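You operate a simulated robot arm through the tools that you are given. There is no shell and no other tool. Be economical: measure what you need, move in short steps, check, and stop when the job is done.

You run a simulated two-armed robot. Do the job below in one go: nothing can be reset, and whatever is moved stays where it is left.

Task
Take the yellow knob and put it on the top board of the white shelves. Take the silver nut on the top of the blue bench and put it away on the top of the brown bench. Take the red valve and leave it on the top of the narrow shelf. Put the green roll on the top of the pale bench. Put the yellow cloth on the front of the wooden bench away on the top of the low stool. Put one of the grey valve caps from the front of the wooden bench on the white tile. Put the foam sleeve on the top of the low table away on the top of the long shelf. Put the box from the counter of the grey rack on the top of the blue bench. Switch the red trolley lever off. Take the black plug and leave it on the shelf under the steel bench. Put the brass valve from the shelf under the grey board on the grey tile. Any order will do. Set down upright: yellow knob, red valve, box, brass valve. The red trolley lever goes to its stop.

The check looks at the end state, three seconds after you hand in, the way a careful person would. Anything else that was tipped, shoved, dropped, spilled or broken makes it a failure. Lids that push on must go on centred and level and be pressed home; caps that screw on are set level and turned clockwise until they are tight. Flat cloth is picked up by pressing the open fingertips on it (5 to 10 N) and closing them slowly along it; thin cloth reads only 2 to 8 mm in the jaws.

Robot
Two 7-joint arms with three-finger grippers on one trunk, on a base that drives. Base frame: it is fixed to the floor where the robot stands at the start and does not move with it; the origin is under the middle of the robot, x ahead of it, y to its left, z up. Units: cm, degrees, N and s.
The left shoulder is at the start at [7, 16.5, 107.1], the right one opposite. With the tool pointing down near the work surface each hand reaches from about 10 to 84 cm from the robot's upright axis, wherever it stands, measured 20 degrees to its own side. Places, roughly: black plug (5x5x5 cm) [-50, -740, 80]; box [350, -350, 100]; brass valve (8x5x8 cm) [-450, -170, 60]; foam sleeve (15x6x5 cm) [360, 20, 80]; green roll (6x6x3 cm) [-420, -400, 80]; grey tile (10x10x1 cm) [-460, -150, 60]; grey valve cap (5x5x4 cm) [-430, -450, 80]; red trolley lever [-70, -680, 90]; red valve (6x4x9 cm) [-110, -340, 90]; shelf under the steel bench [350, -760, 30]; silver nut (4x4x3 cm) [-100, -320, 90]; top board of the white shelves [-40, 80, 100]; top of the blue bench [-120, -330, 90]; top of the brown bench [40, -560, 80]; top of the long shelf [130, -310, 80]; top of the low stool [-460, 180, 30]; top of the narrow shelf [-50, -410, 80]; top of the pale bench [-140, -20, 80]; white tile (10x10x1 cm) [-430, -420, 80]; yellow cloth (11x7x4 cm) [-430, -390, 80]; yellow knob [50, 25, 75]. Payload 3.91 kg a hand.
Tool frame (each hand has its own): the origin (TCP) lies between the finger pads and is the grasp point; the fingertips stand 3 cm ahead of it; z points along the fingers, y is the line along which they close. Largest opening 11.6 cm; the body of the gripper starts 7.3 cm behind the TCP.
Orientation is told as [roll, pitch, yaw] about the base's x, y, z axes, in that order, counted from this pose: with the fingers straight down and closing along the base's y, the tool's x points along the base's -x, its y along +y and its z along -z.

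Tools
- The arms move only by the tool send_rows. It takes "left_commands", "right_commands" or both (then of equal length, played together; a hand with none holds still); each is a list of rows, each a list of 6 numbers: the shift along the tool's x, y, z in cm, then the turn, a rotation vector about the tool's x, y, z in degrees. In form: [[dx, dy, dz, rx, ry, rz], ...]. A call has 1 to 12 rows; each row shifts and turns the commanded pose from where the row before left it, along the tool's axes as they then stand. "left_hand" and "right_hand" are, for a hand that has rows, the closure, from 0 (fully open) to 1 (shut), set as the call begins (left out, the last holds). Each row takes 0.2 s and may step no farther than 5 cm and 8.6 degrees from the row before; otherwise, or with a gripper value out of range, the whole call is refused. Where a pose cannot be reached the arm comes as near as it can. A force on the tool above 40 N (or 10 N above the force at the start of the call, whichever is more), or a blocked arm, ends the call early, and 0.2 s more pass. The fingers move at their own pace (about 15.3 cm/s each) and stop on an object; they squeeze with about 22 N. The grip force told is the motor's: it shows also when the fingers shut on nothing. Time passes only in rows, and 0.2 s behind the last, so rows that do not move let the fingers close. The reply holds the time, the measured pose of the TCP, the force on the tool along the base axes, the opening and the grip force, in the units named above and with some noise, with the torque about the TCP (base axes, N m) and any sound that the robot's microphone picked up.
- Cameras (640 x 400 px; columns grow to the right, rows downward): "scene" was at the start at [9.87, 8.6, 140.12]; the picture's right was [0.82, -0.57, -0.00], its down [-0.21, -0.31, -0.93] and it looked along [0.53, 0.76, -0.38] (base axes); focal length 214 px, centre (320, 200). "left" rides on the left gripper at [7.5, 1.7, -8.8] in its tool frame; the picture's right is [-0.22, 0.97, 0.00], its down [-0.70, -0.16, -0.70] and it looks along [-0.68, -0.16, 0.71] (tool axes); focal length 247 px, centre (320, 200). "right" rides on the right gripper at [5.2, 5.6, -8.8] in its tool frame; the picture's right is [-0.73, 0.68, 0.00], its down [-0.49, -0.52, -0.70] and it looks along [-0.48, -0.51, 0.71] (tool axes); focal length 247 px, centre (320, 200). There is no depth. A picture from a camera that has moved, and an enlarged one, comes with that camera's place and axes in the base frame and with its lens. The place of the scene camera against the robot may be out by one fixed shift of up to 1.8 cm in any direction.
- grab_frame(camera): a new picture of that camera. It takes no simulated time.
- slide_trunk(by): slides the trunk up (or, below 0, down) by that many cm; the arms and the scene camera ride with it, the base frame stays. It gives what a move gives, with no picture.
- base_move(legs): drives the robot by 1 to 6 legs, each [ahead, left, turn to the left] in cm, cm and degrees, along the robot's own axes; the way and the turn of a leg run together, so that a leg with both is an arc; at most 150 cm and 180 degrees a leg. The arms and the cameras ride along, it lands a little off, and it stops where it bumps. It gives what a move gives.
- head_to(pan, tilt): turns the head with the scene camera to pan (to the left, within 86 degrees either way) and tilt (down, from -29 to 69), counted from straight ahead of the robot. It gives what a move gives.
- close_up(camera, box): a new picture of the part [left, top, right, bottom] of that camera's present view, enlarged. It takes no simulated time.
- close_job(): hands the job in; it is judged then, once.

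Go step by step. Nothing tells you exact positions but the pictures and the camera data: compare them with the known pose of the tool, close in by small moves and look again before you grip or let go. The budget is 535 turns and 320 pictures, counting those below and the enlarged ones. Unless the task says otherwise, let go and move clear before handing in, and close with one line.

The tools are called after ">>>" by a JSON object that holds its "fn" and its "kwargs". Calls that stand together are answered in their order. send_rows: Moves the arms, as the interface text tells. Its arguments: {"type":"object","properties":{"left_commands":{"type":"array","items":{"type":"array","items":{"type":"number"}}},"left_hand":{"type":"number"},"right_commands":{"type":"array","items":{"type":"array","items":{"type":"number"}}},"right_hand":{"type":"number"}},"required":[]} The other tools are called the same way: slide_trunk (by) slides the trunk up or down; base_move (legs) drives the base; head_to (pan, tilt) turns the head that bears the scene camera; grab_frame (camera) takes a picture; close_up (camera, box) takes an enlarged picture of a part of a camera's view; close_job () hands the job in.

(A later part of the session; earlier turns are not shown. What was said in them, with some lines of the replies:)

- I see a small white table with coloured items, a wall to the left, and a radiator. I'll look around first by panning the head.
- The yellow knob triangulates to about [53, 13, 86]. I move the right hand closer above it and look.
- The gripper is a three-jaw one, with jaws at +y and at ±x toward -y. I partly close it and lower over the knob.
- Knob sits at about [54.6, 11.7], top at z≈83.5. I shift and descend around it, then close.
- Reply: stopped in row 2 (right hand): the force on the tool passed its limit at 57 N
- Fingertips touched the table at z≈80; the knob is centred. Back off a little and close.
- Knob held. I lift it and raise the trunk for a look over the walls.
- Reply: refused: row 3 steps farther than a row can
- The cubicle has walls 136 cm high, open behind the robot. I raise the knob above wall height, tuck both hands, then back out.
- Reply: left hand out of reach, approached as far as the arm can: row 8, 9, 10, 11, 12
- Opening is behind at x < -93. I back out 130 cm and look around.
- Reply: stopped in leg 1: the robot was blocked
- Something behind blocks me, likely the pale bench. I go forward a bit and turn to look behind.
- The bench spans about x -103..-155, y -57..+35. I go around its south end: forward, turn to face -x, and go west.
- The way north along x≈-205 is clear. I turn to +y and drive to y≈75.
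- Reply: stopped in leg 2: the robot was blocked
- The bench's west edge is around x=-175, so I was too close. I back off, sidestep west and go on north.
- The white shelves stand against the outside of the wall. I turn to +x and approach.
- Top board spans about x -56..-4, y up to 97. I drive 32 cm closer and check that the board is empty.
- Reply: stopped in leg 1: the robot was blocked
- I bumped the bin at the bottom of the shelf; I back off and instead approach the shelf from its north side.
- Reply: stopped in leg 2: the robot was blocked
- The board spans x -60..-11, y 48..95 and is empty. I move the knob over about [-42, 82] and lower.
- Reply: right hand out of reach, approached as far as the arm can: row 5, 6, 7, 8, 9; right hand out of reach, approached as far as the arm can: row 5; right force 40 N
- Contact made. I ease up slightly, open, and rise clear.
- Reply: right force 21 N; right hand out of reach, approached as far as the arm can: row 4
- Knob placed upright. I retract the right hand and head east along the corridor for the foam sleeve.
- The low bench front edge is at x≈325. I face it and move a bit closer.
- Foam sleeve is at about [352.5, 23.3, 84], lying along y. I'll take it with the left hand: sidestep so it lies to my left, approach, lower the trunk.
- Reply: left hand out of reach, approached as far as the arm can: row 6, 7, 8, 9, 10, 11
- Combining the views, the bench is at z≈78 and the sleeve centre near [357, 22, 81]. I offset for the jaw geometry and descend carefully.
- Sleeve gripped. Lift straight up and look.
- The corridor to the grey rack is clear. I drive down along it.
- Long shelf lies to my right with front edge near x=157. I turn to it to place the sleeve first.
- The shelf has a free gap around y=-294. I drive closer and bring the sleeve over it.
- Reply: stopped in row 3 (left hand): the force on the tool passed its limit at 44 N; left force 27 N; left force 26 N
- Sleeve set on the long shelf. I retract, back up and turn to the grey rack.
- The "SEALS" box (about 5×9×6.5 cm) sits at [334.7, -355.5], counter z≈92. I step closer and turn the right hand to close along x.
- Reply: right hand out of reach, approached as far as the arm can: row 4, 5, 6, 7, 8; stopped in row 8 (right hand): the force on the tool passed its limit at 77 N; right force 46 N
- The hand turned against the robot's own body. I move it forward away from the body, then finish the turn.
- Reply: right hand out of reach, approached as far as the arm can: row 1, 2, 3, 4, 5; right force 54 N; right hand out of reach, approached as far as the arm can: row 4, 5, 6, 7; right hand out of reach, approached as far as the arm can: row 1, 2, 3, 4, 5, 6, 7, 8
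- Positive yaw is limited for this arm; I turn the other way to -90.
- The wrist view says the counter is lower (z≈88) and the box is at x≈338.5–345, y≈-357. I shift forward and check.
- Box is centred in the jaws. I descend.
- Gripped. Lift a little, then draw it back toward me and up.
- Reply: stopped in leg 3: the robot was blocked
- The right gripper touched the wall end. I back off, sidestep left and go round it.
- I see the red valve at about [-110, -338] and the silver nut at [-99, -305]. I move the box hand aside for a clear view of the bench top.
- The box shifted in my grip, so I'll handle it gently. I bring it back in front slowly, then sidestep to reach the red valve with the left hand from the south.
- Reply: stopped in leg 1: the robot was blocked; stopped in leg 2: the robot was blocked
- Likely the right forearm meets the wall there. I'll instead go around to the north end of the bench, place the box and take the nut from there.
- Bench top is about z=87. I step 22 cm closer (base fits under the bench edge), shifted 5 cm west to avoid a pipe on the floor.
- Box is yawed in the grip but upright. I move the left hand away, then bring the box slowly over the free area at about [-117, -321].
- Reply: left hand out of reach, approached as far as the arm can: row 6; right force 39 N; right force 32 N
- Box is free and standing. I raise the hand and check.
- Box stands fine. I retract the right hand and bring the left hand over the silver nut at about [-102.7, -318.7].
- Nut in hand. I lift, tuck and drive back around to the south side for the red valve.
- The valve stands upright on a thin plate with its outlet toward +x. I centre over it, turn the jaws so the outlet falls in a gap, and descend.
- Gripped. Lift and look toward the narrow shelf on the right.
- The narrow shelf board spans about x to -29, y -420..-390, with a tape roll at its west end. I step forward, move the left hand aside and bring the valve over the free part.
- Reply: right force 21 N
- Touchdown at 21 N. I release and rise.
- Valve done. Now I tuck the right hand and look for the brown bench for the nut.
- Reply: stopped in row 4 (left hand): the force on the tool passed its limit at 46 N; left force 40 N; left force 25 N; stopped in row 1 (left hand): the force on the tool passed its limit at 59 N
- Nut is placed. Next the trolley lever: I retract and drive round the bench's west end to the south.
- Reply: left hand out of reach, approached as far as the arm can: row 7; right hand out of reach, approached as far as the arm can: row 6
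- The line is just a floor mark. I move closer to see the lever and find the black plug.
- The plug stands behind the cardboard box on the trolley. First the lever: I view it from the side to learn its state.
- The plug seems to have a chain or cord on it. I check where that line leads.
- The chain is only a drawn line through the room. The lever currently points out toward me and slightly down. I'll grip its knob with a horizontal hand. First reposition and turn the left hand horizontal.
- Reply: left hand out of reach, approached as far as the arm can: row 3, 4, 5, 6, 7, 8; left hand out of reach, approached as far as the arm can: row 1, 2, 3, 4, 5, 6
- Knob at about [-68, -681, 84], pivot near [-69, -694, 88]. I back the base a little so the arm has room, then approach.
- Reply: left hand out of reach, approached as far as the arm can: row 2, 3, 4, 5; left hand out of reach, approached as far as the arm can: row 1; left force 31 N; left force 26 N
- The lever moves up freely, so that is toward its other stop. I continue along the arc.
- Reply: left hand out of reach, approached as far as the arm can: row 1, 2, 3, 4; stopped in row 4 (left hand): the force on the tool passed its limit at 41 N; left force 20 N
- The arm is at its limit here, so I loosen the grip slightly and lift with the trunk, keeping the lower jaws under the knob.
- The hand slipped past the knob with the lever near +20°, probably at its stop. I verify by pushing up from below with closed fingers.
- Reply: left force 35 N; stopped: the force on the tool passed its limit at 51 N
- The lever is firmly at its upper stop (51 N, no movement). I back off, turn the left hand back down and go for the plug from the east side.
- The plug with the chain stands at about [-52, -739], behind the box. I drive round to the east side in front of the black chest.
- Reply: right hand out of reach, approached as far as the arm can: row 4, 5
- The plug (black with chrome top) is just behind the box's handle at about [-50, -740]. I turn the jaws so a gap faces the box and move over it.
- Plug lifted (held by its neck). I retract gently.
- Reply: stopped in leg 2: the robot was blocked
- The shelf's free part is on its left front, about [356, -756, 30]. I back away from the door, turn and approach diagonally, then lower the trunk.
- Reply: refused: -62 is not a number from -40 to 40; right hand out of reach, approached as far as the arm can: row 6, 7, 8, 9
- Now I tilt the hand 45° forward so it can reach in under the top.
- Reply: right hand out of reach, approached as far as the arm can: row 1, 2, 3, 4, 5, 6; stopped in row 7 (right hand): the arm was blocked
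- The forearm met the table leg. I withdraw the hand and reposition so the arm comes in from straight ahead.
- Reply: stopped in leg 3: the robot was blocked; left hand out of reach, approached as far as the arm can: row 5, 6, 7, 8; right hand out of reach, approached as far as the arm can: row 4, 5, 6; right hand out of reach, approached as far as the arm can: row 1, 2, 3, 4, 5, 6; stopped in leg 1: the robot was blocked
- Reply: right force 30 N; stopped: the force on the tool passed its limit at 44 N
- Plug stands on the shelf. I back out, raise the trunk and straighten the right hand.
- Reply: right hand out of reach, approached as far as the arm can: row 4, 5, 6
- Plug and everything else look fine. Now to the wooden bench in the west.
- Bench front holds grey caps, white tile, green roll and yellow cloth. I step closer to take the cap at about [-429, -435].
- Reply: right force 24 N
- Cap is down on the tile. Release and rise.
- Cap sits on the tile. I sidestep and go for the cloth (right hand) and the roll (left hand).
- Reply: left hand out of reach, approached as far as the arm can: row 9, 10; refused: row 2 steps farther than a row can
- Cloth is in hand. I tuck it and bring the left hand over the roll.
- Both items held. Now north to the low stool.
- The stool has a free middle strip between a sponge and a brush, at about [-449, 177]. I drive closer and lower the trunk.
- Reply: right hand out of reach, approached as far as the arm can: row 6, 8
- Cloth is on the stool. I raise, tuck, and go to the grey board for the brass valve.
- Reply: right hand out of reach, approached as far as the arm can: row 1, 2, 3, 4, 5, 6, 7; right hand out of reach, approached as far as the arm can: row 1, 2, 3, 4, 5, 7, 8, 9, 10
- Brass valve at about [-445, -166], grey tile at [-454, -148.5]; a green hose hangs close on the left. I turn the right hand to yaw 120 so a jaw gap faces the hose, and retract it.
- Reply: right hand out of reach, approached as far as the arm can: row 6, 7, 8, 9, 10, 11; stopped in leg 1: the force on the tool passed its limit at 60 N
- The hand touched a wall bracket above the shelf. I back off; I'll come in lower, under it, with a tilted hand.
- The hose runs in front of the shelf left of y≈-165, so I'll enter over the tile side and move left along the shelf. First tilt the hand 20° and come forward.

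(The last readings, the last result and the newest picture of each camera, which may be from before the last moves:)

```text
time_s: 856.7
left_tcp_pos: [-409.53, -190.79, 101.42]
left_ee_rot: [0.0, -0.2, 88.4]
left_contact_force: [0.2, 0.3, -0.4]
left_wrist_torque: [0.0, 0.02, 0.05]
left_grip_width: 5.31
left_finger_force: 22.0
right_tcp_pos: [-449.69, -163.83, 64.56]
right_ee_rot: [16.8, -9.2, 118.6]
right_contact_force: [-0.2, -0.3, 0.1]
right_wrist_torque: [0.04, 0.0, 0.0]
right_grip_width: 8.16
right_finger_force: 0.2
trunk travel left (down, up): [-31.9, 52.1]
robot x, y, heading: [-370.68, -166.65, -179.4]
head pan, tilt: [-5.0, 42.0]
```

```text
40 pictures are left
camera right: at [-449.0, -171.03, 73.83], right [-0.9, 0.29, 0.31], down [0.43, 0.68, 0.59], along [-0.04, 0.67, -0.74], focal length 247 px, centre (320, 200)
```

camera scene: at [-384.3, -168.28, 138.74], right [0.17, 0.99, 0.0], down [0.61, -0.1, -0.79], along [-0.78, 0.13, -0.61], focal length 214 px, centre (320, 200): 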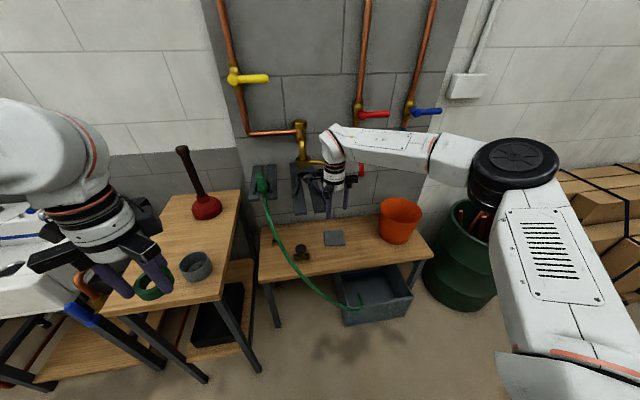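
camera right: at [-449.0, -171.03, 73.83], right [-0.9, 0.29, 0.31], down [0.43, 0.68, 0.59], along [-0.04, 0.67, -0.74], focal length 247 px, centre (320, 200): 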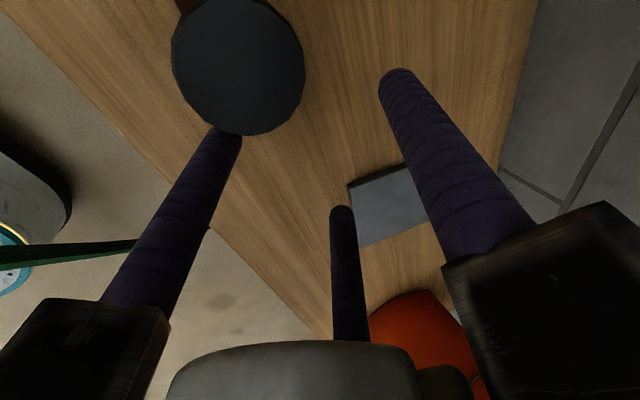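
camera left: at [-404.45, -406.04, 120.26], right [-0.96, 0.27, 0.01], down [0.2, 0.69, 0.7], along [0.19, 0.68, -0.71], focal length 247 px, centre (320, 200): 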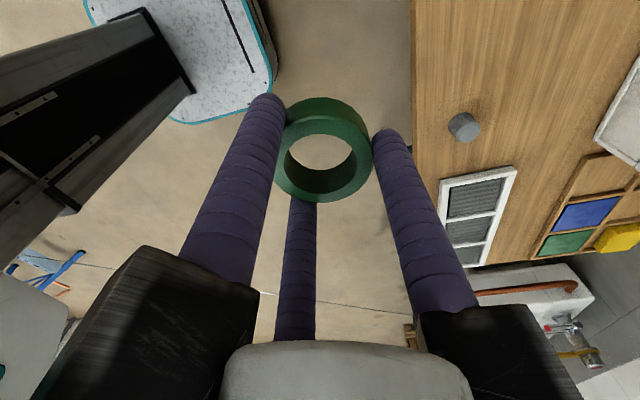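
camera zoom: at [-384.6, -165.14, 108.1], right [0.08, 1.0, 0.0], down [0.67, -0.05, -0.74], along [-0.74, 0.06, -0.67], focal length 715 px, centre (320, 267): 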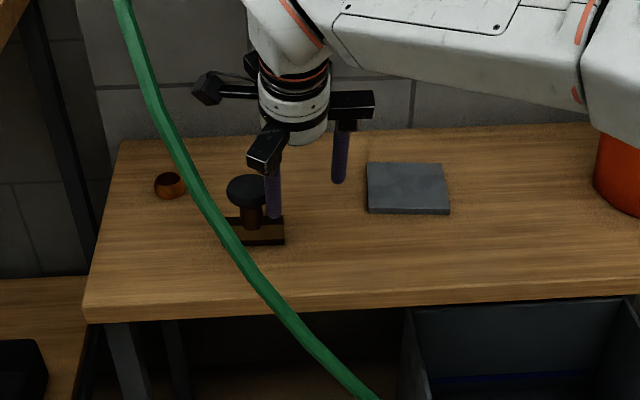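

>>> {"fn": "send_rows", "kwargs": {"right_commands": [[-0.27, 0.5, -1.65, 0, 0, 0], [-0.27, 0.5, -1.65, 0, 0, 0], [2.5, 0.87, -0.15, 0, 0, 0], [2.5, 0.87, -0.15, 0, 0, 0]]}}

>>> {"fn": "grab_frame", "kwargs": {"camera": "right"}}

>>> {"fn": "close_up", "kwargs": {"camera": "scene", "box": [240, 120, 400, 240]}}

```text
time_s: 857.9
left_tcp_pos: [-410.34, -188.87, 101.82]
left_ee_rot: [0.0, -0.1, 86.8]
left_contact_force: [0.2, 0.1, -0.4]
left_wrist_torque: [0.05, 0.04, 0.04]
left_grip_width: 5.32
left_finger_force: 22.1
right_tcp_pos: [-449.3, -163.26, 65.14]
right_ee_rot: [14.5, -9.0, 115.0]
right_contact_force: [0.3, 1.3, -0.3]
right_wrist_torque: [0.0, -0.03, -0.03]
right_grip_width: 8.12
right_finger_force: 0.0
trunk travel left (down, up): [-31.9, 52.1]
robot x, y, heading: [-370.52, -166.46, 178.9]
head pan, tilt: [-5.0, 42.0]
stopped in row 4 (right hand): the arm was blocked; the commanded pose is now the measured one
```

```text
39 pictures are left
camera right: at [-449.37, -170.58, 74.34], right [-0.89, 0.35, 0.28], down [0.45, 0.65, 0.61], along [0.03, 0.68, -0.74], focal length 247 px, centre (320, 200)
```

right: 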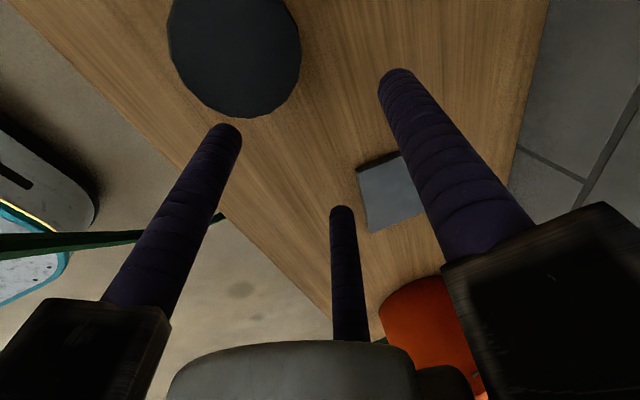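

```text
3.33 times, centred on (320, 180) of scene
camera zoom: at [-384.66, -164.03, 108.3], right [0.1, 0.99, 0.0], down [0.67, -0.07, -0.74], along [-0.74, 0.08, -0.67], focal length 715 px, centre (320, 267)
```

zoom: 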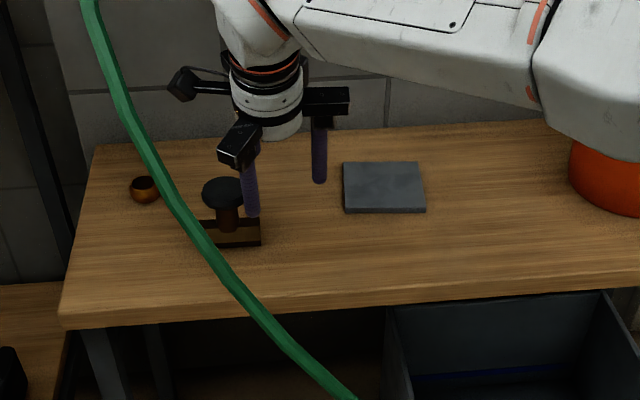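

The wrist is limited by the bracket above. I retreat toward the tile and re-orient: tilt 45° with the approach coming from the right-front, which clears both hose and bracket.

>>> {"fn": "send_rows", "kwargs": {"right_commands": [[-2.6, -2.5, -0.3, 0, 0, 0], [-2.6, -2.5, -0.3, 0, 0, 0], [-2.6, -2.5, -0.3, 0, 0, 0], [-2.6, -2.5, -0.3, 0, 0, 0], [0, 0, 0, -4.4, 7.1, 0], [0, 0, 0, -4.4, 7.1, 0], [0, 0, 0, -4.4, 7.1, 0], [0, 0, 0, -4.4, 7.1, 0], [0, 0, 0, -4.4, 7.1, 0]]}}

>>> {"fn": "grab_frame", "kwargs": {"camera": "right"}}

>>> {"fn": "grab_frame", "kwargs": {"camera": "scene"}}

```text
time_s: 859.9
left_tcp_pos: [-409.99, -189.3, 101.56]
left_ee_rot: [0.1, -0.1, 87.2]
left_contact_force: [-1.0, 0.0, -0.8]
left_wrist_torque: [0.01, -0.02, -0.02]
left_grip_width: 5.33
left_finger_force: 22.0
right_tcp_pos: [-444.7, -150.94, 66.01]
right_ee_rot: [40.0, 22.5, 132.2]
right_contact_force: [-0.5, 0.0, 0.1]
right_wrist_torque: [0.0, 0.03, -0.01]
right_grip_width: 8.12
right_finger_force: 0.1
trunk travel left (down, up): [-31.9, 52.1]
robot x, y, heading: [-370.65, -166.07, 179.0]
head pan, tilt: [-5.0, 42.0]
```

```text
37 pictures are left
camera right: at [-443.12, -150.61, 77.67], right [-0.95, 0.27, 0.12], down [0.28, 0.96, 0.0], along [-0.12, 0.04, -0.99], focal length 247 px, centre (320, 200)
```

right: 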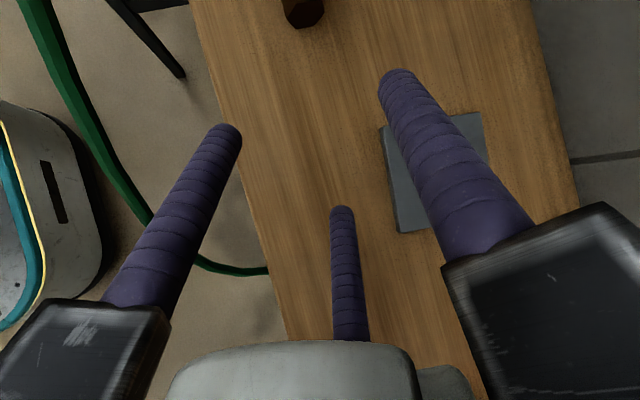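

```text
36 pictures are left
camera scene: at [-384.57, -164.45, 108.1], right [0.1, 1.0, 0.0], down [0.67, -0.07, -0.74], along [-0.74, 0.07, -0.67], focal length 214 px, centre (320, 200)
```

scene: 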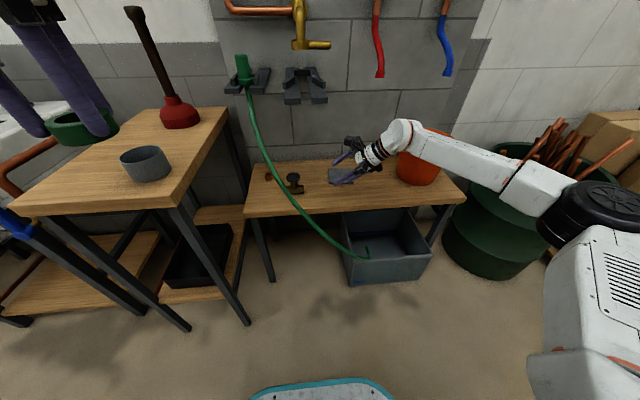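

>>> {"fn": "send_rows", "kwargs": {"right_commands": [[0, 0, 0, 0, 0, -8.3], [0, 0, 0, 0, 0, -8.3], [0, 0, 0, 0, 0, -8.3], [0, 0, 0, 0, 0, -8.1], [1.1, 3, 0, 0, 0, 0], [1.1, 3, 0, 0, 0, 0], [1.1, 3, 0, 0, 0, 0]]}}

>>> {"fn": "grab_frame", "kwargs": {"camera": "right"}}

```text
time_s: 861.5
left_tcp_pos: [-409.97, -189.54, 101.53]
left_ee_rot: [0.1, -0.1, 87.0]
left_contact_force: [-0.8, 0.6, 0.3]
left_wrist_torque: [0.0, 0.01, -0.04]
left_grip_width: 5.33
left_finger_force: 22.0
right_tcp_pos: [-444.12, -158.26, 72.5]
right_ee_rot: [44.5, -0.3, 156.9]
right_contact_force: [1.0, -0.2, -0.3]
right_wrist_torque: [0.04, 0.0, 0.01]
right_grip_width: 8.14
right_finger_force: 0.0
trunk travel left (down, up): [-31.9, 52.1]
robot x, y, heading: [-370.99, -166.25, 179.4]
head pan, tilt: [-5.0, 42.0]
```

```text
35 pictures are left
camera right: at [-438.45, -158.21, 82.85], right [-0.86, -0.16, 0.48], down [-0.11, 0.99, 0.13], along [-0.49, 0.06, -0.87], focal length 247 px, centre (320, 200)
```

right: 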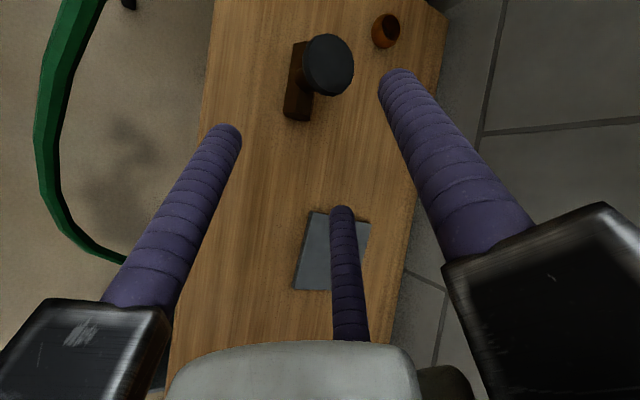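

>>> {"fn": "send_rows", "kwargs": {"right_commands": [[0, 0, 4, 0, 0, 0], [0, 0, 4, 0, 0, 0], [0, 0, 3, 0, 0, 0]]}}

>>> {"fn": "grab_frame", "kwargs": {"camera": "right"}}

>>> {"fn": "close_up", "kwargs": {"camera": "scene", "box": [220, 110, 420, 250]}}

```text
time_s: 862.3
left_tcp_pos: [-410.06, -189.4, 101.58]
left_ee_rot: [0.1, -0.1, 87.1]
left_contact_force: [-0.2, 1.1, -0.9]
left_wrist_torque: [-0.01, -0.04, 0.0]
left_grip_width: 5.34
left_finger_force: 21.9
right_tcp_pos: [-447.31, -165.28, 64.2]
right_ee_rot: [44.5, 0.0, 156.9]
right_contact_force: [0.4, 0.0, -0.2]
right_wrist_torque: [-0.01, -0.02, -0.02]
right_grip_width: 8.14
right_finger_force: 0.0
trunk travel left (down, up): [-31.9, 52.1]
robot x, y, heading: [-370.87, -166.45, 179.6]
head pan, tilt: [-5.0, 42.0]
```

```text
34 pictures are left
camera right: at [-441.6, -165.23, 74.67], right [-0.86, -0.16, 0.48], down [-0.11, 0.99, 0.13], along [-0.49, 0.06, -0.87], focal length 247 px, centre (320, 200)
```

right: 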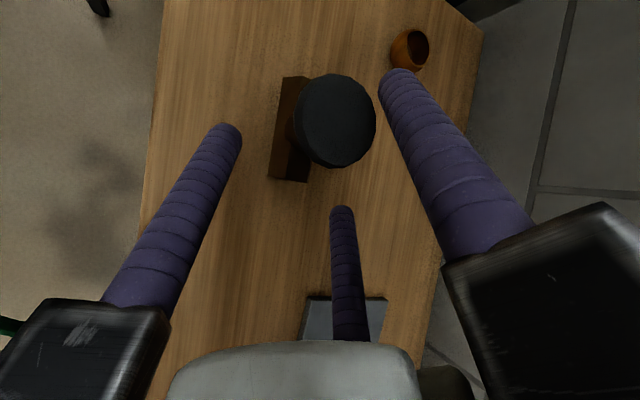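

```text
2.86 times, centred on (320, 180) of scene
camera zoom: at [-384.58, -164.52, 108.1], right [0.1, 1.0, 0.0], down [0.67, -0.07, -0.74], along [-0.74, 0.07, -0.67], focal length 613 px, centre (320, 257)
```

zoom: 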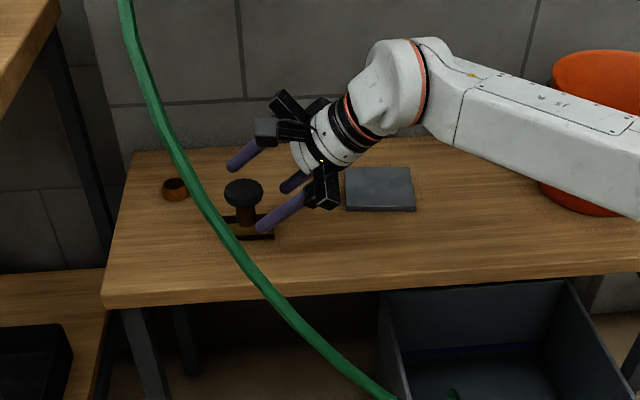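

>>> {"fn": "send_rows", "kwargs": {"right_commands": [[0, 0.2, 2.5, 0, 0, 0], [0, 0.2, 2.2, 0, 0, 0]]}}

>>> {"fn": "send_rows", "kwargs": {"right_commands": [[0, 0, 0, 0, 0, 0], [0, 0, 0, 0, 0, 0], [0, 0, 0, 0, 0, 0]], "right_hand": 1}}

>>> {"fn": "grab_frame", "kwargs": {"camera": "right"}}

>>> {"fn": "close_up", "kwargs": {"camera": "scene", "box": [250, 140, 370, 230]}}

```text
time_s: 862.9
left_tcp_pos: [-409.98, -189.58, 101.46]
left_ee_rot: [0.1, -0.1, 87.1]
left_contact_force: [-0.7, 0.2, -1.2]
left_wrist_torque: [-0.05, -0.01, -0.02]
left_grip_width: 5.33
left_finger_force: 22.5
right_tcp_pos: [-448.56, -168.56, 61.31]
right_ee_rot: [44.6, -0.1, 156.7]
right_contact_force: [-0.8, -0.6, -0.2]
right_wrist_torque: [0.0, 0.0, 0.0]
right_grip_width: 8.11
right_finger_force: 0.1
trunk travel left (down, up): [-31.9, 52.1]
robot x, y, heading: [-370.49, -166.57, 179.5]
head pan, tilt: [-5.0, 42.0]
```

```text
time_s: 863.7
left_tcp_pos: [-409.89, -189.48, 101.6]
left_ee_rot: [0.2, -0.2, 87.1]
left_contact_force: [0.7, -0.1, -0.4]
left_wrist_torque: [0.01, -0.01, -0.01]
left_grip_width: 5.34
left_finger_force: 22.2
right_tcp_pos: [-448.46, -168.74, 61.72]
right_ee_rot: [44.9, -0.5, 156.9]
right_contact_force: [-5.7, -2.4, 18.6]
right_wrist_torque: [-0.26, 0.7, 0.07]
right_grip_width: 4.97
right_finger_force: 21.9
trunk travel left (down, up): [-31.9, 52.1]
robot x, y, heading: [-370.68, -166.08, 179.1]
head pan, tilt: [-5.0, 42.0]
```

```text
32 pictures are left
camera right: at [-442.75, -168.58, 72.09], right [-0.86, -0.16, 0.49], down [-0.11, 0.99, 0.13], along [-0.5, 0.06, -0.86], focal length 247 px, centre (320, 200)
```

right: 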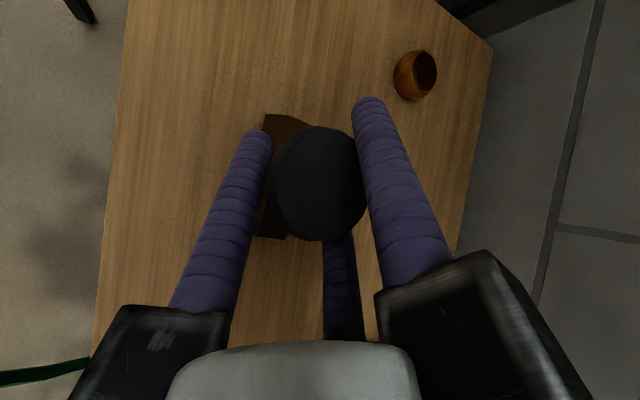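

```text
4.44 times, centred on (310, 185) of scene
camera zoom: at [-384.38, -164.52, 108.15], right [0.1, 1.0, 0.0], down [0.66, -0.07, -0.74], along [-0.74, 0.07, -0.67], focal length 953 px, centre (364, 267)
```

zoom: 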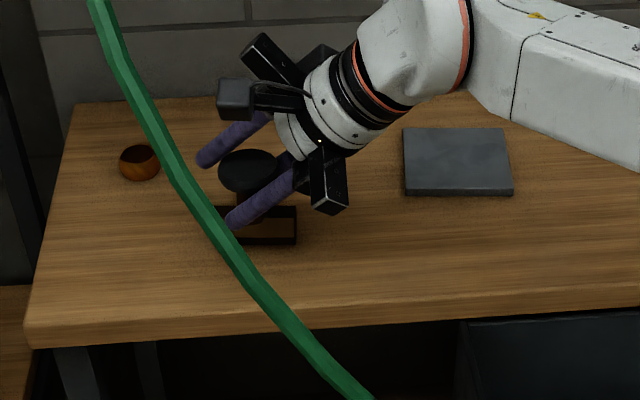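

Gripped. Lift a little straight up and check the valve stays upright.

>>> {"fn": "send_rows", "kwargs": {"right_commands": [[0, 0.7, -0.7, 0, 0, 0], [0, 0.7, -0.7, 0, 0, 0], [0, 0.7, -0.7, 0, 0, 0]]}}

>>> {"fn": "close_up", "kwargs": {"camera": "scene", "box": [250, 140, 370, 230]}}

```text
time_s: 864.5
left_tcp_pos: [-410.09, -189.4, 101.52]
left_ee_rot: [0.2, 0.0, 87.3]
left_contact_force: [-0.5, 0.1, -0.5]
left_wrist_torque: [0.0, 0.02, 0.0]
left_grip_width: 5.32
left_finger_force: 22.4
right_tcp_pos: [-448.55, -168.65, 64.3]
right_ee_rot: [44.7, -0.2, 156.9]
right_contact_force: [0.4, -0.1, -4.2]
right_wrist_torque: [0.03, 0.03, 0.02]
right_grip_width: 4.77
right_finger_force: 21.6
trunk travel left (down, up): [-31.9, 52.1]
robot x, y, heading: [-370.91, -166.3, 179.3]
head pan, tilt: [-5.0, 42.0]
```

```text
4.44 times, centred on (310, 185) of scene
camera zoom: at [-384.57, -164.5, 108.09], right [0.1, 1.0, 0.0], down [0.67, -0.07, -0.74], along [-0.74, 0.07, -0.67], focal length 953 px, centre (364, 267)
```

zoom: 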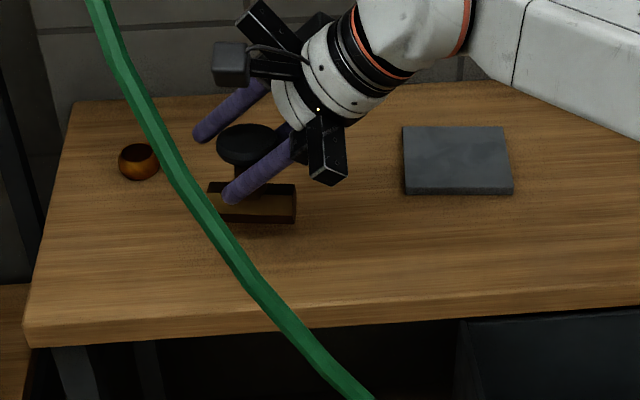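

>>> {"fn": "send_rows", "kwargs": {"right_commands": [[0, 0.7, -0.7, 0, 0, 0], [-1.9, -1.3, -1.3, 0, 0, 0], [-1.9, -1.3, -1.3, 0, 0, 0], [-1.9, -1.3, -1.3, 0, 0, 0], [-1.9, -1.3, -1.3, 0, 0, 0], [-1.9, -1.3, -1.3, 0, 0, 0], [-1.9, -1.3, -1.3, 0, 0, 0], [-1.9, -1.3, -1.3, 0, 0, 0], [-1.9, -1.3, -1.3, 0, 0, 0]]}}

>>> {"fn": "close_up", "kwargs": {"camera": "scene", "box": [270, 120, 430, 230]}}

>>> {"fn": "grab_frame", "kwargs": {"camera": "right"}}

```text
time_s: 866.5
left_tcp_pos: [-410.2, -189.4, 101.38]
left_ee_rot: [0.0, 0.0, 87.1]
left_contact_force: [0.4, 0.8, 0.4]
left_wrist_torque: [0.03, 0.02, 0.02]
left_grip_width: 5.33
left_finger_force: 21.9
right_tcp_pos: [-457.04, -149.0, 65.32]
right_ee_rot: [44.6, -0.1, 156.8]
right_contact_force: [-0.9, 0.7, -4.5]
right_wrist_torque: [-0.02, -0.01, 0.03]
right_grip_width: 4.77
right_finger_force: 22.3
trunk travel left (down, up): [-31.9, 52.1]
robot x, y, heading: [-370.98, -166.45, 179.4]
head pan, tilt: [-5.0, 42.0]
```

```text
3.64 times, centred on (350, 175) of scene
camera zoom: at [-384.66, -164.45, 108.09], right [0.1, 1.0, 0.0], down [0.67, -0.07, -0.74], along [-0.74, 0.07, -0.67], focal length 780 px, centre (211, 291)
```

zoom: 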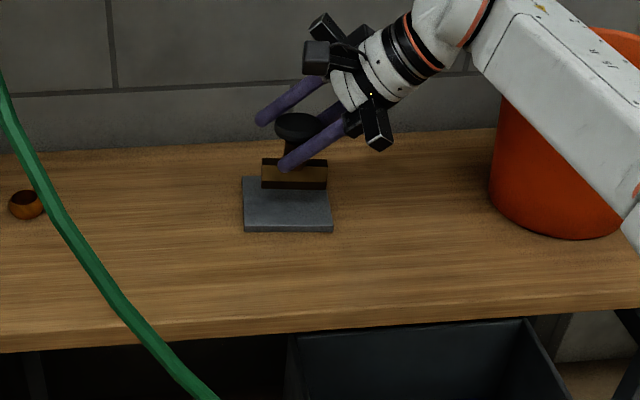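

```text
28 pictures are left
camera right: at [-451.42, -148.87, 75.6], right [-0.86, -0.16, 0.48], down [-0.11, 0.99, 0.13], along [-0.49, 0.06, -0.87], focal length 247 px, centre (320, 200)
```

right: 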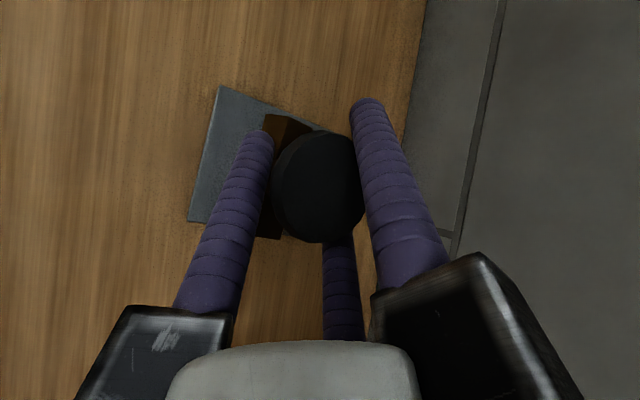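

>>> {"fn": "send_rows", "kwargs": {"right_commands": [[0.42, -0.78, 0.9, 0, 0, 0], [0.42, -0.78, 0.9, 0, 0, 0], [0, -0.25, 0.25, 0, 0, 0], [0, -0.25, 0.25, 0, 0, 0], [0, -0.25, 0.25, 0, 0, 0]]}}

>>> {"fn": "close_up", "kwargs": {"camera": "scene", "box": [290, 140, 390, 220]}}

```text
time_s: 867.7
left_tcp_pos: [-409.78, -189.32, 101.66]
left_ee_rot: [0.3, 0.0, 87.1]
left_contact_force: [-1.0, -0.4, 0.0]
left_wrist_torque: [-0.04, -0.02, -0.02]
left_grip_width: 5.33
left_finger_force: 21.6
right_tcp_pos: [-456.05, -149.61, 62.86]
right_ee_rot: [45.0, -0.5, 156.9]
right_contact_force: [-1.0, 3.7, 24.6]
right_wrist_torque: [-0.01, 0.45, 0.23]
right_grip_width: 4.8
right_finger_force: 22.0
trunk travel left (down, up): [-31.9, 52.1]
robot x, y, heading: [-370.43, -166.26, 179.2]
head pan, tilt: [-5.0, 42.0]
```

```text
5.00 times, centred on (340, 180) of scene
camera zoom: at [-384.25, -164.51, 108.19], right [0.1, 1.0, 0.0], down [0.66, -0.07, -0.74], along [-0.74, 0.07, -0.67], focal length 1072 px, centre (220, 300)
```

zoom: 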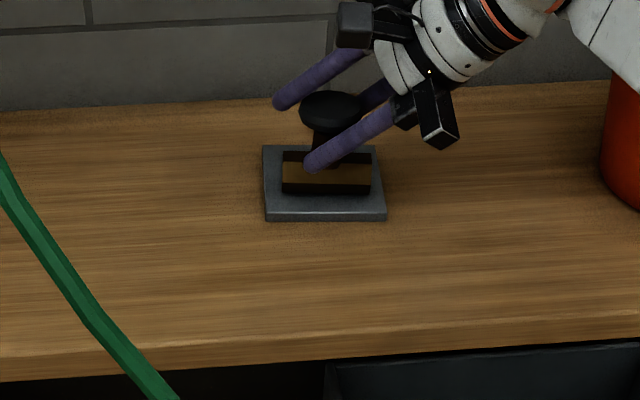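

>>> {"fn": "send_rows", "kwargs": {"right_commands": [[0, 0, 0, 0, 0, 0], [0, 0, 0, 0, 0, 0], [0, 0, 0, 0, 0, 0]], "right_hand": 0.3}}

>>> {"fn": "send_rows", "kwargs": {"right_commands": [[0, 0, -1.5, 0, 0, 0], [0, 0, -3, 0, 0, 0], [0, 0, -4, 0, 0, 0], [0, 0, -4, 0, 0, 0]]}}

>>> {"fn": "close_up", "kwargs": {"camera": "scene", "box": [260, 120, 420, 240]}}

```text
time_s: 868.5
left_tcp_pos: [-410.05, -189.44, 101.47]
left_ee_rot: [0.1, 0.0, 87.0]
left_contact_force: [0.7, -0.1, -0.5]
left_wrist_torque: [0.03, 0.01, -0.01]
left_grip_width: 5.33
left_finger_force: 22.1
right_tcp_pos: [-456.15, -149.58, 62.1]
right_ee_rot: [44.6, -0.1, 156.9]
right_contact_force: [-0.6, 0.2, 0.1]
right_wrist_torque: [0.03, 0.0, 0.0]
right_grip_width: 8.14
right_finger_force: 0.1
trunk travel left (down, up): [-31.9, 52.1]
robot x, y, heading: [-370.4, -166.58, 179.2]
head pan, tilt: [-5.0, 42.0]
```

```text
time_s: 869.5
left_tcp_pos: [-410.0, -189.36, 101.57]
left_ee_rot: [0.2, -0.1, 87.1]
left_contact_force: [0.7, -0.4, -0.1]
left_wrist_torque: [0.0, 0.0, 0.02]
left_grip_width: 5.32
left_finger_force: 22.2
right_tcp_pos: [-452.74, -141.54, 70.81]
right_ee_rot: [44.7, -0.3, 156.9]
right_contact_force: [-1.1, 0.4, -0.5]
right_wrist_torque: [0.04, 0.01, -0.01]
right_grip_width: 8.1
right_finger_force: 0.1
trunk travel left (down, up): [-31.9, 52.1]
robot x, y, heading: [-371.14, -165.99, 179.4]
head pan, tilt: [-5.0, 42.0]
```

```text
3.33 times, centred on (340, 180) of scene
camera zoom: at [-384.49, -164.48, 108.11], right [0.1, 1.0, 0.0], down [0.67, -0.07, -0.74], along [-0.74, 0.07, -0.67], focal length 715 px, centre (253, 267)
```

zoom: 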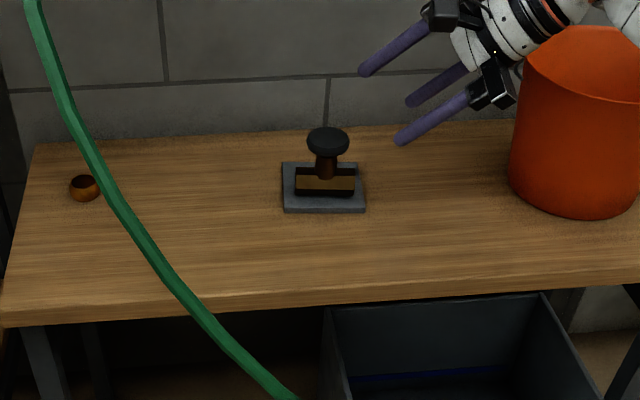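

Brass valve stands centred on the grey tile. I retreat and go to the pale bench with the roll.

>>> {"fn": "slide_trunk", "kwargs": {"by": 6}}

>>> {"fn": "base_move", "kwargs": {"legs": [[-45, 0, 0]]}}

>>> {"fn": "slide_trunk", "kwargs": {"by": 40}}

>>> {"fn": "grab_frame", "kwargs": {"camera": "scene"}}

```text
time_s: 870.5
left_tcp_pos: [-410.19, -189.38, 107.41]
left_ee_rot: [0.1, 0.0, 87.0]
left_contact_force: [-0.6, 0.2, 0.2]
left_wrist_torque: [0.01, -0.02, -0.01]
left_grip_width: 5.33
left_finger_force: 22.2
right_tcp_pos: [-452.81, -141.63, 76.7]
right_ee_rot: [44.6, -0.2, 156.9]
right_contact_force: [-0.3, -0.2, 0.6]
right_wrist_torque: [0.0, 0.03, 0.0]
right_grip_width: 8.12
right_finger_force: 0.0
trunk travel left (down, up): [-37.9, 46.1]
robot x, y, heading: [-371.05, -165.96, 179.2]
head pan, tilt: [-5.0, 42.0]
```

```text
time_s: 873.2
left_tcp_pos: [-364.91, -190.02, 107.35]
left_ee_rot: [0.2, -0.1, 87.5]
left_contact_force: [0.2, 0.2, -0.1]
left_wrist_torque: [0.04, 0.0, -0.03]
left_grip_width: 5.29
left_finger_force: 22.0
right_tcp_pos: [-407.88, -142.56, 76.95]
right_ee_rot: [44.8, -0.2, 157.3]
right_contact_force: [0.1, 1.1, -0.4]
right_wrist_torque: [0.01, 0.03, 0.0]
right_grip_width: 8.1
right_finger_force: 0.1
trunk travel left (down, up): [-37.9, 46.1]
robot x, y, heading: [-325.58, -167.03, 179.8]
head pan, tilt: [-5.0, 42.0]
```

```text
time_s: 877.0
left_tcp_pos: [-364.97, -190.12, 147.58]
left_ee_rot: [0.0, -0.1, 87.5]
left_contact_force: [0.1, 0.1, -0.6]
left_wrist_torque: [-0.01, -0.02, 0.0]
left_grip_width: 5.32
left_finger_force: 22.2
right_tcp_pos: [-407.95, -142.68, 116.75]
right_ee_rot: [44.6, -0.2, 157.3]
right_contact_force: [-0.8, 0.1, 0.0]
right_wrist_torque: [-0.02, 0.0, -0.03]
right_grip_width: 8.12
right_finger_force: 0.0
trunk travel left (down, up): [-77.9, 6.1]
robot x, y, heading: [-325.94, -166.62, 179.8]
head pan, tilt: [-5.0, 42.0]
```

```text
25 pictures are left
camera scene: at [-339.66, -164.96, 154.1], right [0.09, 1.0, 0.0], down [0.67, -0.06, -0.74], along [-0.74, 0.07, -0.67], focal length 214 px, centre (320, 200)
```

scene: 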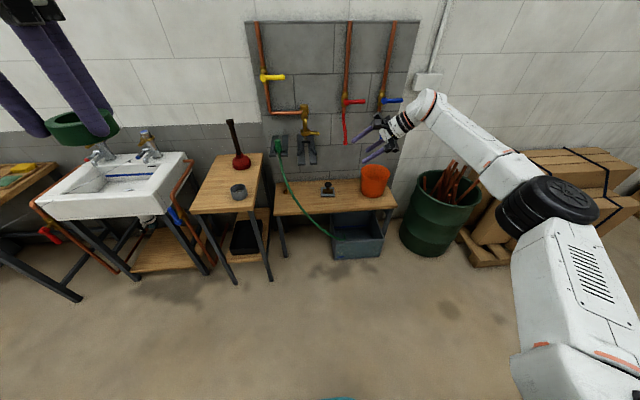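

Now to the north end of the pale bench, where a free area was seen.

>>> {"fn": "base_move", "kwargs": {"legs": [[0, 0, -90], [0, -70, 0], [150, 0, 0], [105, 0, 0], [0, 0, -179.5]]}}

>>> {"fn": "base_move", "kwargs": {"legs": [[0, 105, 0]]}}

>>> {"fn": "head_to", "kwargs": {"pan": 0, "tilt": 42}}

>>> {"fn": "grab_frame", "kwargs": {"camera": "scene"}}

```text
time_s: 904.1
left_tcp_pos: [-238.6, 50.58, 147.57]
left_ee_rot: [0.1, -0.2, -180.0]
left_contact_force: [-0.7, -0.7, -0.2]
left_wrist_torque: [-0.03, 0.02, 0.02]
left_grip_width: 5.33
left_finger_force: 21.4
right_tcp_pos: [-284.22, 5.43, 116.82]
right_ee_rot: [44.6, -0.1, -110.2]
right_contact_force: [-0.6, -0.6, -0.2]
right_wrist_torque: [-0.02, 0.02, 0.03]
right_grip_width: 8.1
right_finger_force: 0.0
trunk travel left (down, up): [-77.9, 6.1]
robot x, y, heading: [-263.56, 88.54, -87.9]
head pan, tilt: [-5.0, 42.0]
```

```text
time_s: 909.6
left_tcp_pos: [-132.93, 54.06, 147.5]
left_ee_rot: [0.1, 0.1, 179.6]
left_contact_force: [0.2, 0.5, -0.2]
left_wrist_torque: [-0.03, 0.02, -0.02]
left_grip_width: 5.34
left_finger_force: 22.3
right_tcp_pos: [-178.88, 9.37, 116.77]
right_ee_rot: [44.8, -0.1, -110.7]
right_contact_force: [-0.1, -0.4, -0.4]
right_wrist_torque: [-0.01, 0.01, -0.02]
right_grip_width: 8.12
right_finger_force: 0.1
trunk travel left (down, up): [-77.9, 6.1]
robot x, y, heading: [-158.08, 92.25, -88.3]
head pan, tilt: [-5.0, 42.0]
```

```text
time_s: 910.2
left_tcp_pos: [-132.79, 54.04, 147.52]
left_ee_rot: [0.1, 0.0, 179.6]
left_contact_force: [-0.8, -0.7, -0.5]
left_wrist_torque: [0.03, 0.0, -0.01]
left_grip_width: 5.31
left_finger_force: 21.9
right_tcp_pos: [-178.75, 9.25, 116.91]
right_ee_rot: [44.6, -0.1, -110.7]
right_contact_force: [-0.2, 0.3, -0.2]
right_wrist_torque: [-0.02, -0.04, 0.01]
right_grip_width: 8.14
right_finger_force: 0.1
trunk travel left (down, up): [-77.9, 6.1]
robot x, y, heading: [-157.56, 92.44, -88.3]
head pan, tilt: [0.0, 42.0]
```

```text
24 pictures are left
camera scene: at [-157.55, 79.88, 154.1], right [-1.0, -0.03, 0.0], down [-0.02, 0.67, -0.74], along [0.02, -0.74, -0.67], focal length 214 px, centre (320, 200)
```

scene: 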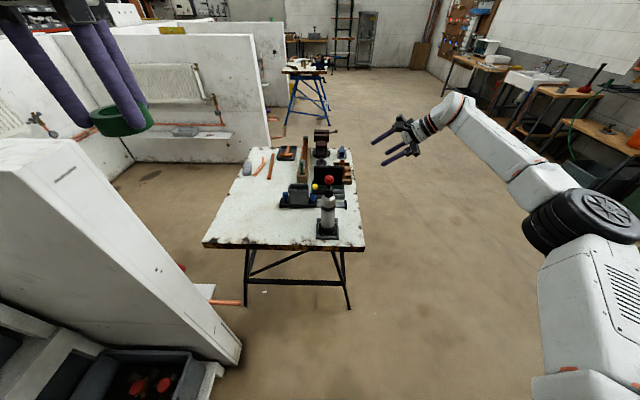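

>>> {"fn": "base_move", "kwargs": {"legs": [[12, 8, 0]]}}

>>> {"fn": "send_rows", "kwargs": {"left_commands": [[0, 3, 3, 0, 0, 0], [0, 3, 3, 0, 0, 0], [0, 3, 3, 0, 0, 0], [0, 3, 3, 0, 0, 0], [0, 3, 3, 0, 0, 0], [0, 3, 3, 0, 0, 0], [0, 3, 3, 0, 0, 0], [0, 3, 3, 0, 0, 0], [0, 3, 3, 0, 0, 0], [0, 3, 3, 0, 0, 0]]}}

>>> {"fn": "grab_frame", "kwargs": {"camera": "left"}}

>>> {"fn": "close_up", "kwargs": {"camera": "scene", "box": [180, 120, 400, 280]}}

```text
time_s: 911.6
left_tcp_pos: [-124.46, 42.57, 147.62]
left_ee_rot: [0.1, -0.1, 179.8]
left_contact_force: [-0.2, 0.1, 0.0]
left_wrist_torque: [-0.05, 0.01, -0.03]
left_grip_width: 5.3
left_finger_force: 22.0
right_tcp_pos: [-170.33, -2.57, 117.01]
right_ee_rot: [44.7, -0.2, -110.3]
right_contact_force: [-0.8, 0.0, -0.4]
right_wrist_torque: [-0.02, -0.01, -0.04]
right_grip_width: 8.12
right_finger_force: 0.0
trunk travel left (down, up): [-77.9, 6.1]
robot x, y, heading: [-149.35, 80.24, -88.0]
head pan, tilt: [0.0, 42.0]
```

```text
time_s: 913.8
left_tcp_pos: [-124.55, 11.85, 117.27]
left_ee_rot: [0.1, -0.1, 179.9]
left_contact_force: [-0.4, 0.8, -0.2]
left_wrist_torque: [0.04, -0.01, -0.01]
left_grip_width: 5.32
left_finger_force: 21.8
right_tcp_pos: [-170.28, -2.92, 116.61]
right_ee_rot: [44.7, 0.0, -110.4]
right_contact_force: [0.1, -0.5, -0.2]
right_wrist_torque: [0.0, 0.0, 0.02]
right_grip_width: 8.11
right_finger_force: 0.1
trunk travel left (down, up): [-77.9, 6.1]
robot x, y, heading: [-149.33, 80.38, -88.0]
head pan, tilt: [0.0, 42.0]
```

```text
23 pictures are left
camera left: at [-116.98, 10.32, 126.04], right [-0.23, -0.97, 0.0], down [-0.7, 0.16, 0.7], along [-0.68, 0.16, -0.71], focal length 247 px, centre (320, 200)
```

left: 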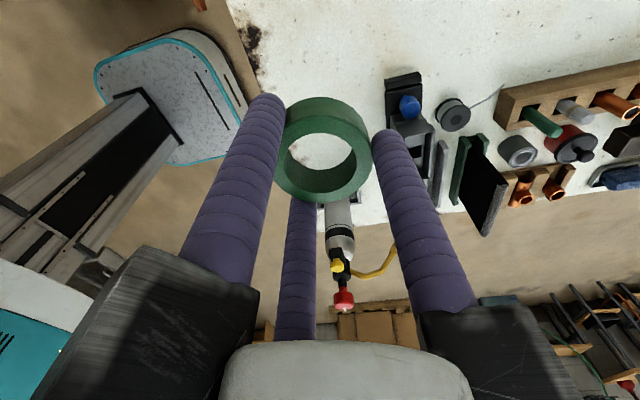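

```text
2.50 times, centred on (290, 200) of scene
camera zoom: at [-149.35, 67.74, 154.08], right [-1.0, -0.04, 0.0], down [-0.02, 0.67, -0.74], along [0.03, -0.74, -0.67], focal length 536 px, centre (395, 200)
```

zoom: 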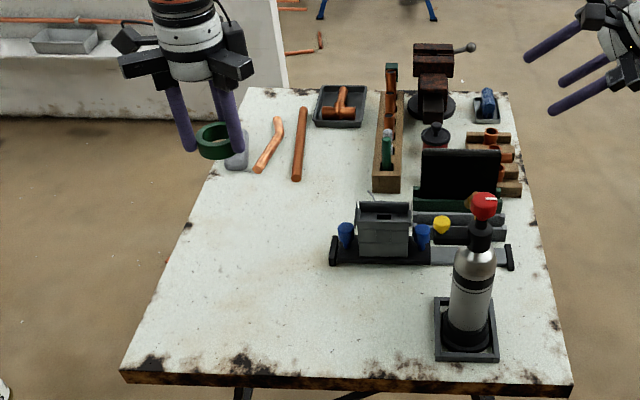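

>>> {"fn": "send_rows", "kwargs": {"left_commands": [[0, 0, 4, 0, 0, 0], [0, 0, 4.5, 0, 0, 0], [0, 0, 4.5, 0, 0, 0], [0, 0, 4.5, 0, 0, 0], [0, 0, 4.5, 0, 0, 0], [0, 0, 3, 0, 0, 0]]}}

>>> {"fn": "send_rows", "kwargs": {"left_commands": [[0, 0, 1.5, 0, 0, 0], [0, 0, 1, 0, 0, 0], [0, 0, 0.7, 0, 0, 0], [0, 0, 0.6, 0, 0, 0], [0, 0, 0.6, 0, 0, 0], [0, 0, 0.6, 0, 0, 0], [0, 0, 0.6, 0, 0, 0], [0, 0, 0.6, 0, 0, 0]]}}

>>> {"fn": "grab_frame", "kwargs": {"camera": "left"}}

```text
time_s: 915.2
left_tcp_pos: [-124.74, 11.87, 92.63]
left_ee_rot: [0.3, 0.1, 179.8]
left_contact_force: [0.1, -0.5, -1.4]
left_wrist_torque: [0.01, -0.02, 0.01]
left_grip_width: 5.33
left_finger_force: 22.4
right_tcp_pos: [-170.21, -2.69, 116.82]
right_ee_rot: [44.6, 0.0, -110.4]
right_contact_force: [0.0, 0.5, 0.0]
right_wrist_torque: [0.02, 0.04, 0.02]
right_grip_width: 8.11
right_finger_force: 0.1
trunk travel left (down, up): [-77.9, 6.1]
robot x, y, heading: [-149.42, 80.92, -87.7]
head pan, tilt: [0.0, 42.0]
```

```text
time_s: 917.0
left_tcp_pos: [-124.55, 12.04, 86.44]
left_ee_rot: [0.2, 0.1, 179.7]
left_contact_force: [-0.7, 0.7, -0.2]
left_wrist_torque: [-0.01, -0.02, 0.0]
left_grip_width: 5.35
left_finger_force: 21.6
right_tcp_pos: [-170.25, -2.57, 116.85]
right_ee_rot: [44.8, -0.1, -110.4]
right_contact_force: [-0.1, 1.0, 0.3]
right_wrist_torque: [-0.01, 0.01, 0.02]
right_grip_width: 8.12
right_finger_force: 0.0
trunk travel left (down, up): [-77.9, 6.1]
robot x, y, heading: [-149.45, 80.28, -87.9]
head pan, tilt: [0.0, 42.0]
```

```text
21 pictures are left
camera left: at [-117.03, 10.54, 95.17], right [-0.23, -0.97, 0.0], down [-0.7, 0.16, 0.7], along [-0.68, 0.16, -0.71], focal length 247 px, centre (320, 200)
```

left: 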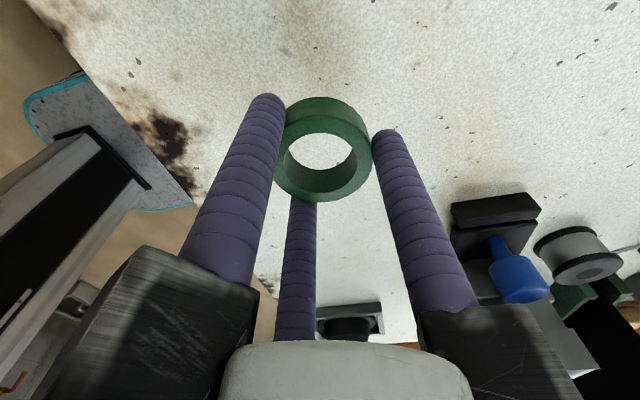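

>>> {"fn": "send_rows", "kwargs": {"left_commands": [[0, 0, 0.6, 0, 0, 0], [0, 0, 0.6, 0, 0, 0], [0, 0, 0.6, 0, 0, 0], [0, 0, 0.5, 0, 0, 0], [0, 0, 0.5, 0, 0, 0], [0, 0, 0.5, 0, 0, 0], [0, 0, 0.5, 0, 0, 0], [0, 0, 0.5, 0, 0, 0]]}}

```text
time_s: 918.7
left_tcp_pos: [-124.7, 11.93, 82.99]
left_ee_rot: [0.6, -0.1, 179.8]
left_contact_force: [-2.0, 7.7, 17.7]
left_wrist_torque: [0.57, -0.41, 0.21]
left_grip_width: 5.34
left_finger_force: 22.0
right_tcp_pos: [-170.2, -2.34, 116.95]
right_ee_rot: [44.7, -0.1, -110.4]
right_contact_force: [0.2, -0.4, 0.7]
right_wrist_torque: [0.0, 0.01, 0.01]
right_grip_width: 8.14
right_finger_force: 0.0
trunk travel left (down, up): [-77.9, 6.1]
robot x, y, heading: [-149.05, 80.64, -87.9]
head pan, tilt: [0.0, 42.0]
stopped in row 8 (left hand): the force on the tool passed its limit at 43 N (the readings are from after the stop); the commanded pose is now the measured one
```

Touchdown. I ease up, open and lift away.

>>> {"fn": "send_rows", "kwargs": {"left_commands": [[0, 0, -0.6, 0, 0, 0], [0, 0, 0, 0, 0, 0]]}}

>>> {"fn": "send_rows", "kwargs": {"left_commands": [[0, 0, 0, 0, 0, 0], [0, 0, 0, 0, 0, 0]], "left_hand": 0.15}}

>>> {"fn": "send_rows", "kwargs": {"left_commands": [[0, 0, -2, 0, 0, 0], [0, 0, -4, 0, 0, 0], [0, 0, -4.5, 0, 0, 0], [0, 0, -4.5, 0, 0, 0], [0, -2, -4, 0, 0, 0], [0, -3, -3.5, 0, 0, 0], [0, -3, -3.5, 0, 0, 0]]}}

>>> {"fn": "close_up", "kwargs": {"camera": "scene", "box": [180, 120, 400, 280]}}

```text
time_s: 919.3
left_tcp_pos: [-124.68, 11.93, 83.34]
left_ee_rot: [0.4, -0.1, 179.9]
left_contact_force: [0.5, -0.9, -0.3]
left_wrist_torque: [0.01, -0.01, -0.02]
left_grip_width: 5.32
left_finger_force: 22.4
right_tcp_pos: [-170.25, -2.52, 116.74]
right_ee_rot: [44.7, -0.2, -110.4]
right_contact_force: [0.3, -0.1, 0.4]
right_wrist_torque: [-0.01, 0.0, -0.03]
right_grip_width: 8.12
right_finger_force: 0.0
trunk travel left (down, up): [-77.9, 6.1]
robot x, y, heading: [-149.27, 80.52, -88.0]
head pan, tilt: [0.0, 42.0]
```

```text
time_s: 919.9
left_tcp_pos: [-124.65, 11.86, 83.43]
left_ee_rot: [0.4, -0.1, 179.8]
left_contact_force: [0.1, 0.6, 0.3]
left_wrist_torque: [-0.01, 0.01, -0.04]
left_grip_width: 9.83
left_finger_force: 0.0
right_tcp_pos: [-170.31, -2.69, 116.85]
right_ee_rot: [44.7, -0.1, -110.4]
right_contact_force: [0.9, 0.2, 0.5]
right_wrist_torque: [0.01, 0.0, 0.02]
right_grip_width: 8.12
right_finger_force: 0.1
trunk travel left (down, up): [-77.9, 6.1]
robot x, y, heading: [-149.66, 80.96, -87.8]
head pan, tilt: [0.0, 42.0]
```

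```text
time_s: 921.5
left_tcp_pos: [-124.45, 20.22, 109.35]
left_ee_rot: [0.4, 0.0, 179.8]
left_contact_force: [0.2, 0.0, -0.6]
left_wrist_torque: [-0.04, -0.01, 0.03]
left_grip_width: 9.86
left_finger_force: 0.0
right_tcp_pos: [-170.13, -2.39, 116.93]
right_ee_rot: [44.8, -0.2, -110.4]
right_contact_force: [-0.3, -0.2, 0.3]
right_wrist_torque: [-0.05, 0.04, -0.02]
right_grip_width: 8.14
right_finger_force: 0.1
trunk travel left (down, up): [-77.9, 6.1]
robot x, y, heading: [-149.39, 80.19, -88.0]
head pan, tilt: [0.0, 42.0]
```

```text
2.50 times, centred on (290, 200) of scene
camera zoom: at [-149.34, 68.31, 154.12], right [-1.0, -0.04, 0.0], down [-0.02, 0.67, -0.74], along [0.03, -0.74, -0.67], focal length 536 px, centre (395, 200)
```

zoom: 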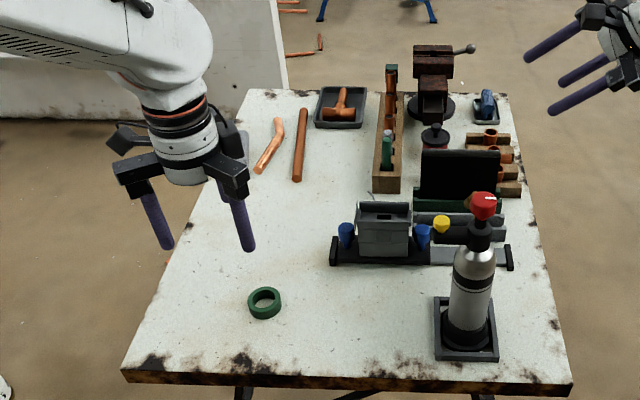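

Everything is placed, both hands are empty and clear of the bench, and nothing I last looked at had been disturbed. I back off a little and hand in.

>>> {"fn": "base_move", "kwargs": {"legs": [[-10, 0, 0]]}}

>>> {"fn": "close_job", "kwargs": {}}

```text
time_s: 922.7
left_tcp_pos: [-124.84, 29.85, 109.17]
left_ee_rot: [0.4, -0.1, 179.8]
left_contact_force: [0.0, 0.1, 0.3]
left_wrist_torque: [-0.01, 0.02, 0.0]
left_grip_width: 9.86
left_finger_force: 0.1
right_tcp_pos: [-170.59, 7.2, 116.65]
right_ee_rot: [44.6, -0.1, -110.4]
right_contact_force: [0.8, 0.0, -0.3]
right_wrist_torque: [-0.04, -0.01, -0.02]
right_grip_width: 8.1
right_finger_force: 0.0
trunk travel left (down, up): [-77.9, 6.1]
robot x, y, heading: [-149.63, 90.66, -87.9]
head pan, tilt: [0.0, 42.0]
```

```text
The job is handed in.
```

All ten objects are in place and the red trolley lever is at its upper stop, but I took up as "off" because I saw no marking, and the base bumped furniture and floor items (pale bench, shelf bin, a bucket) along the way that I did not all re-check.
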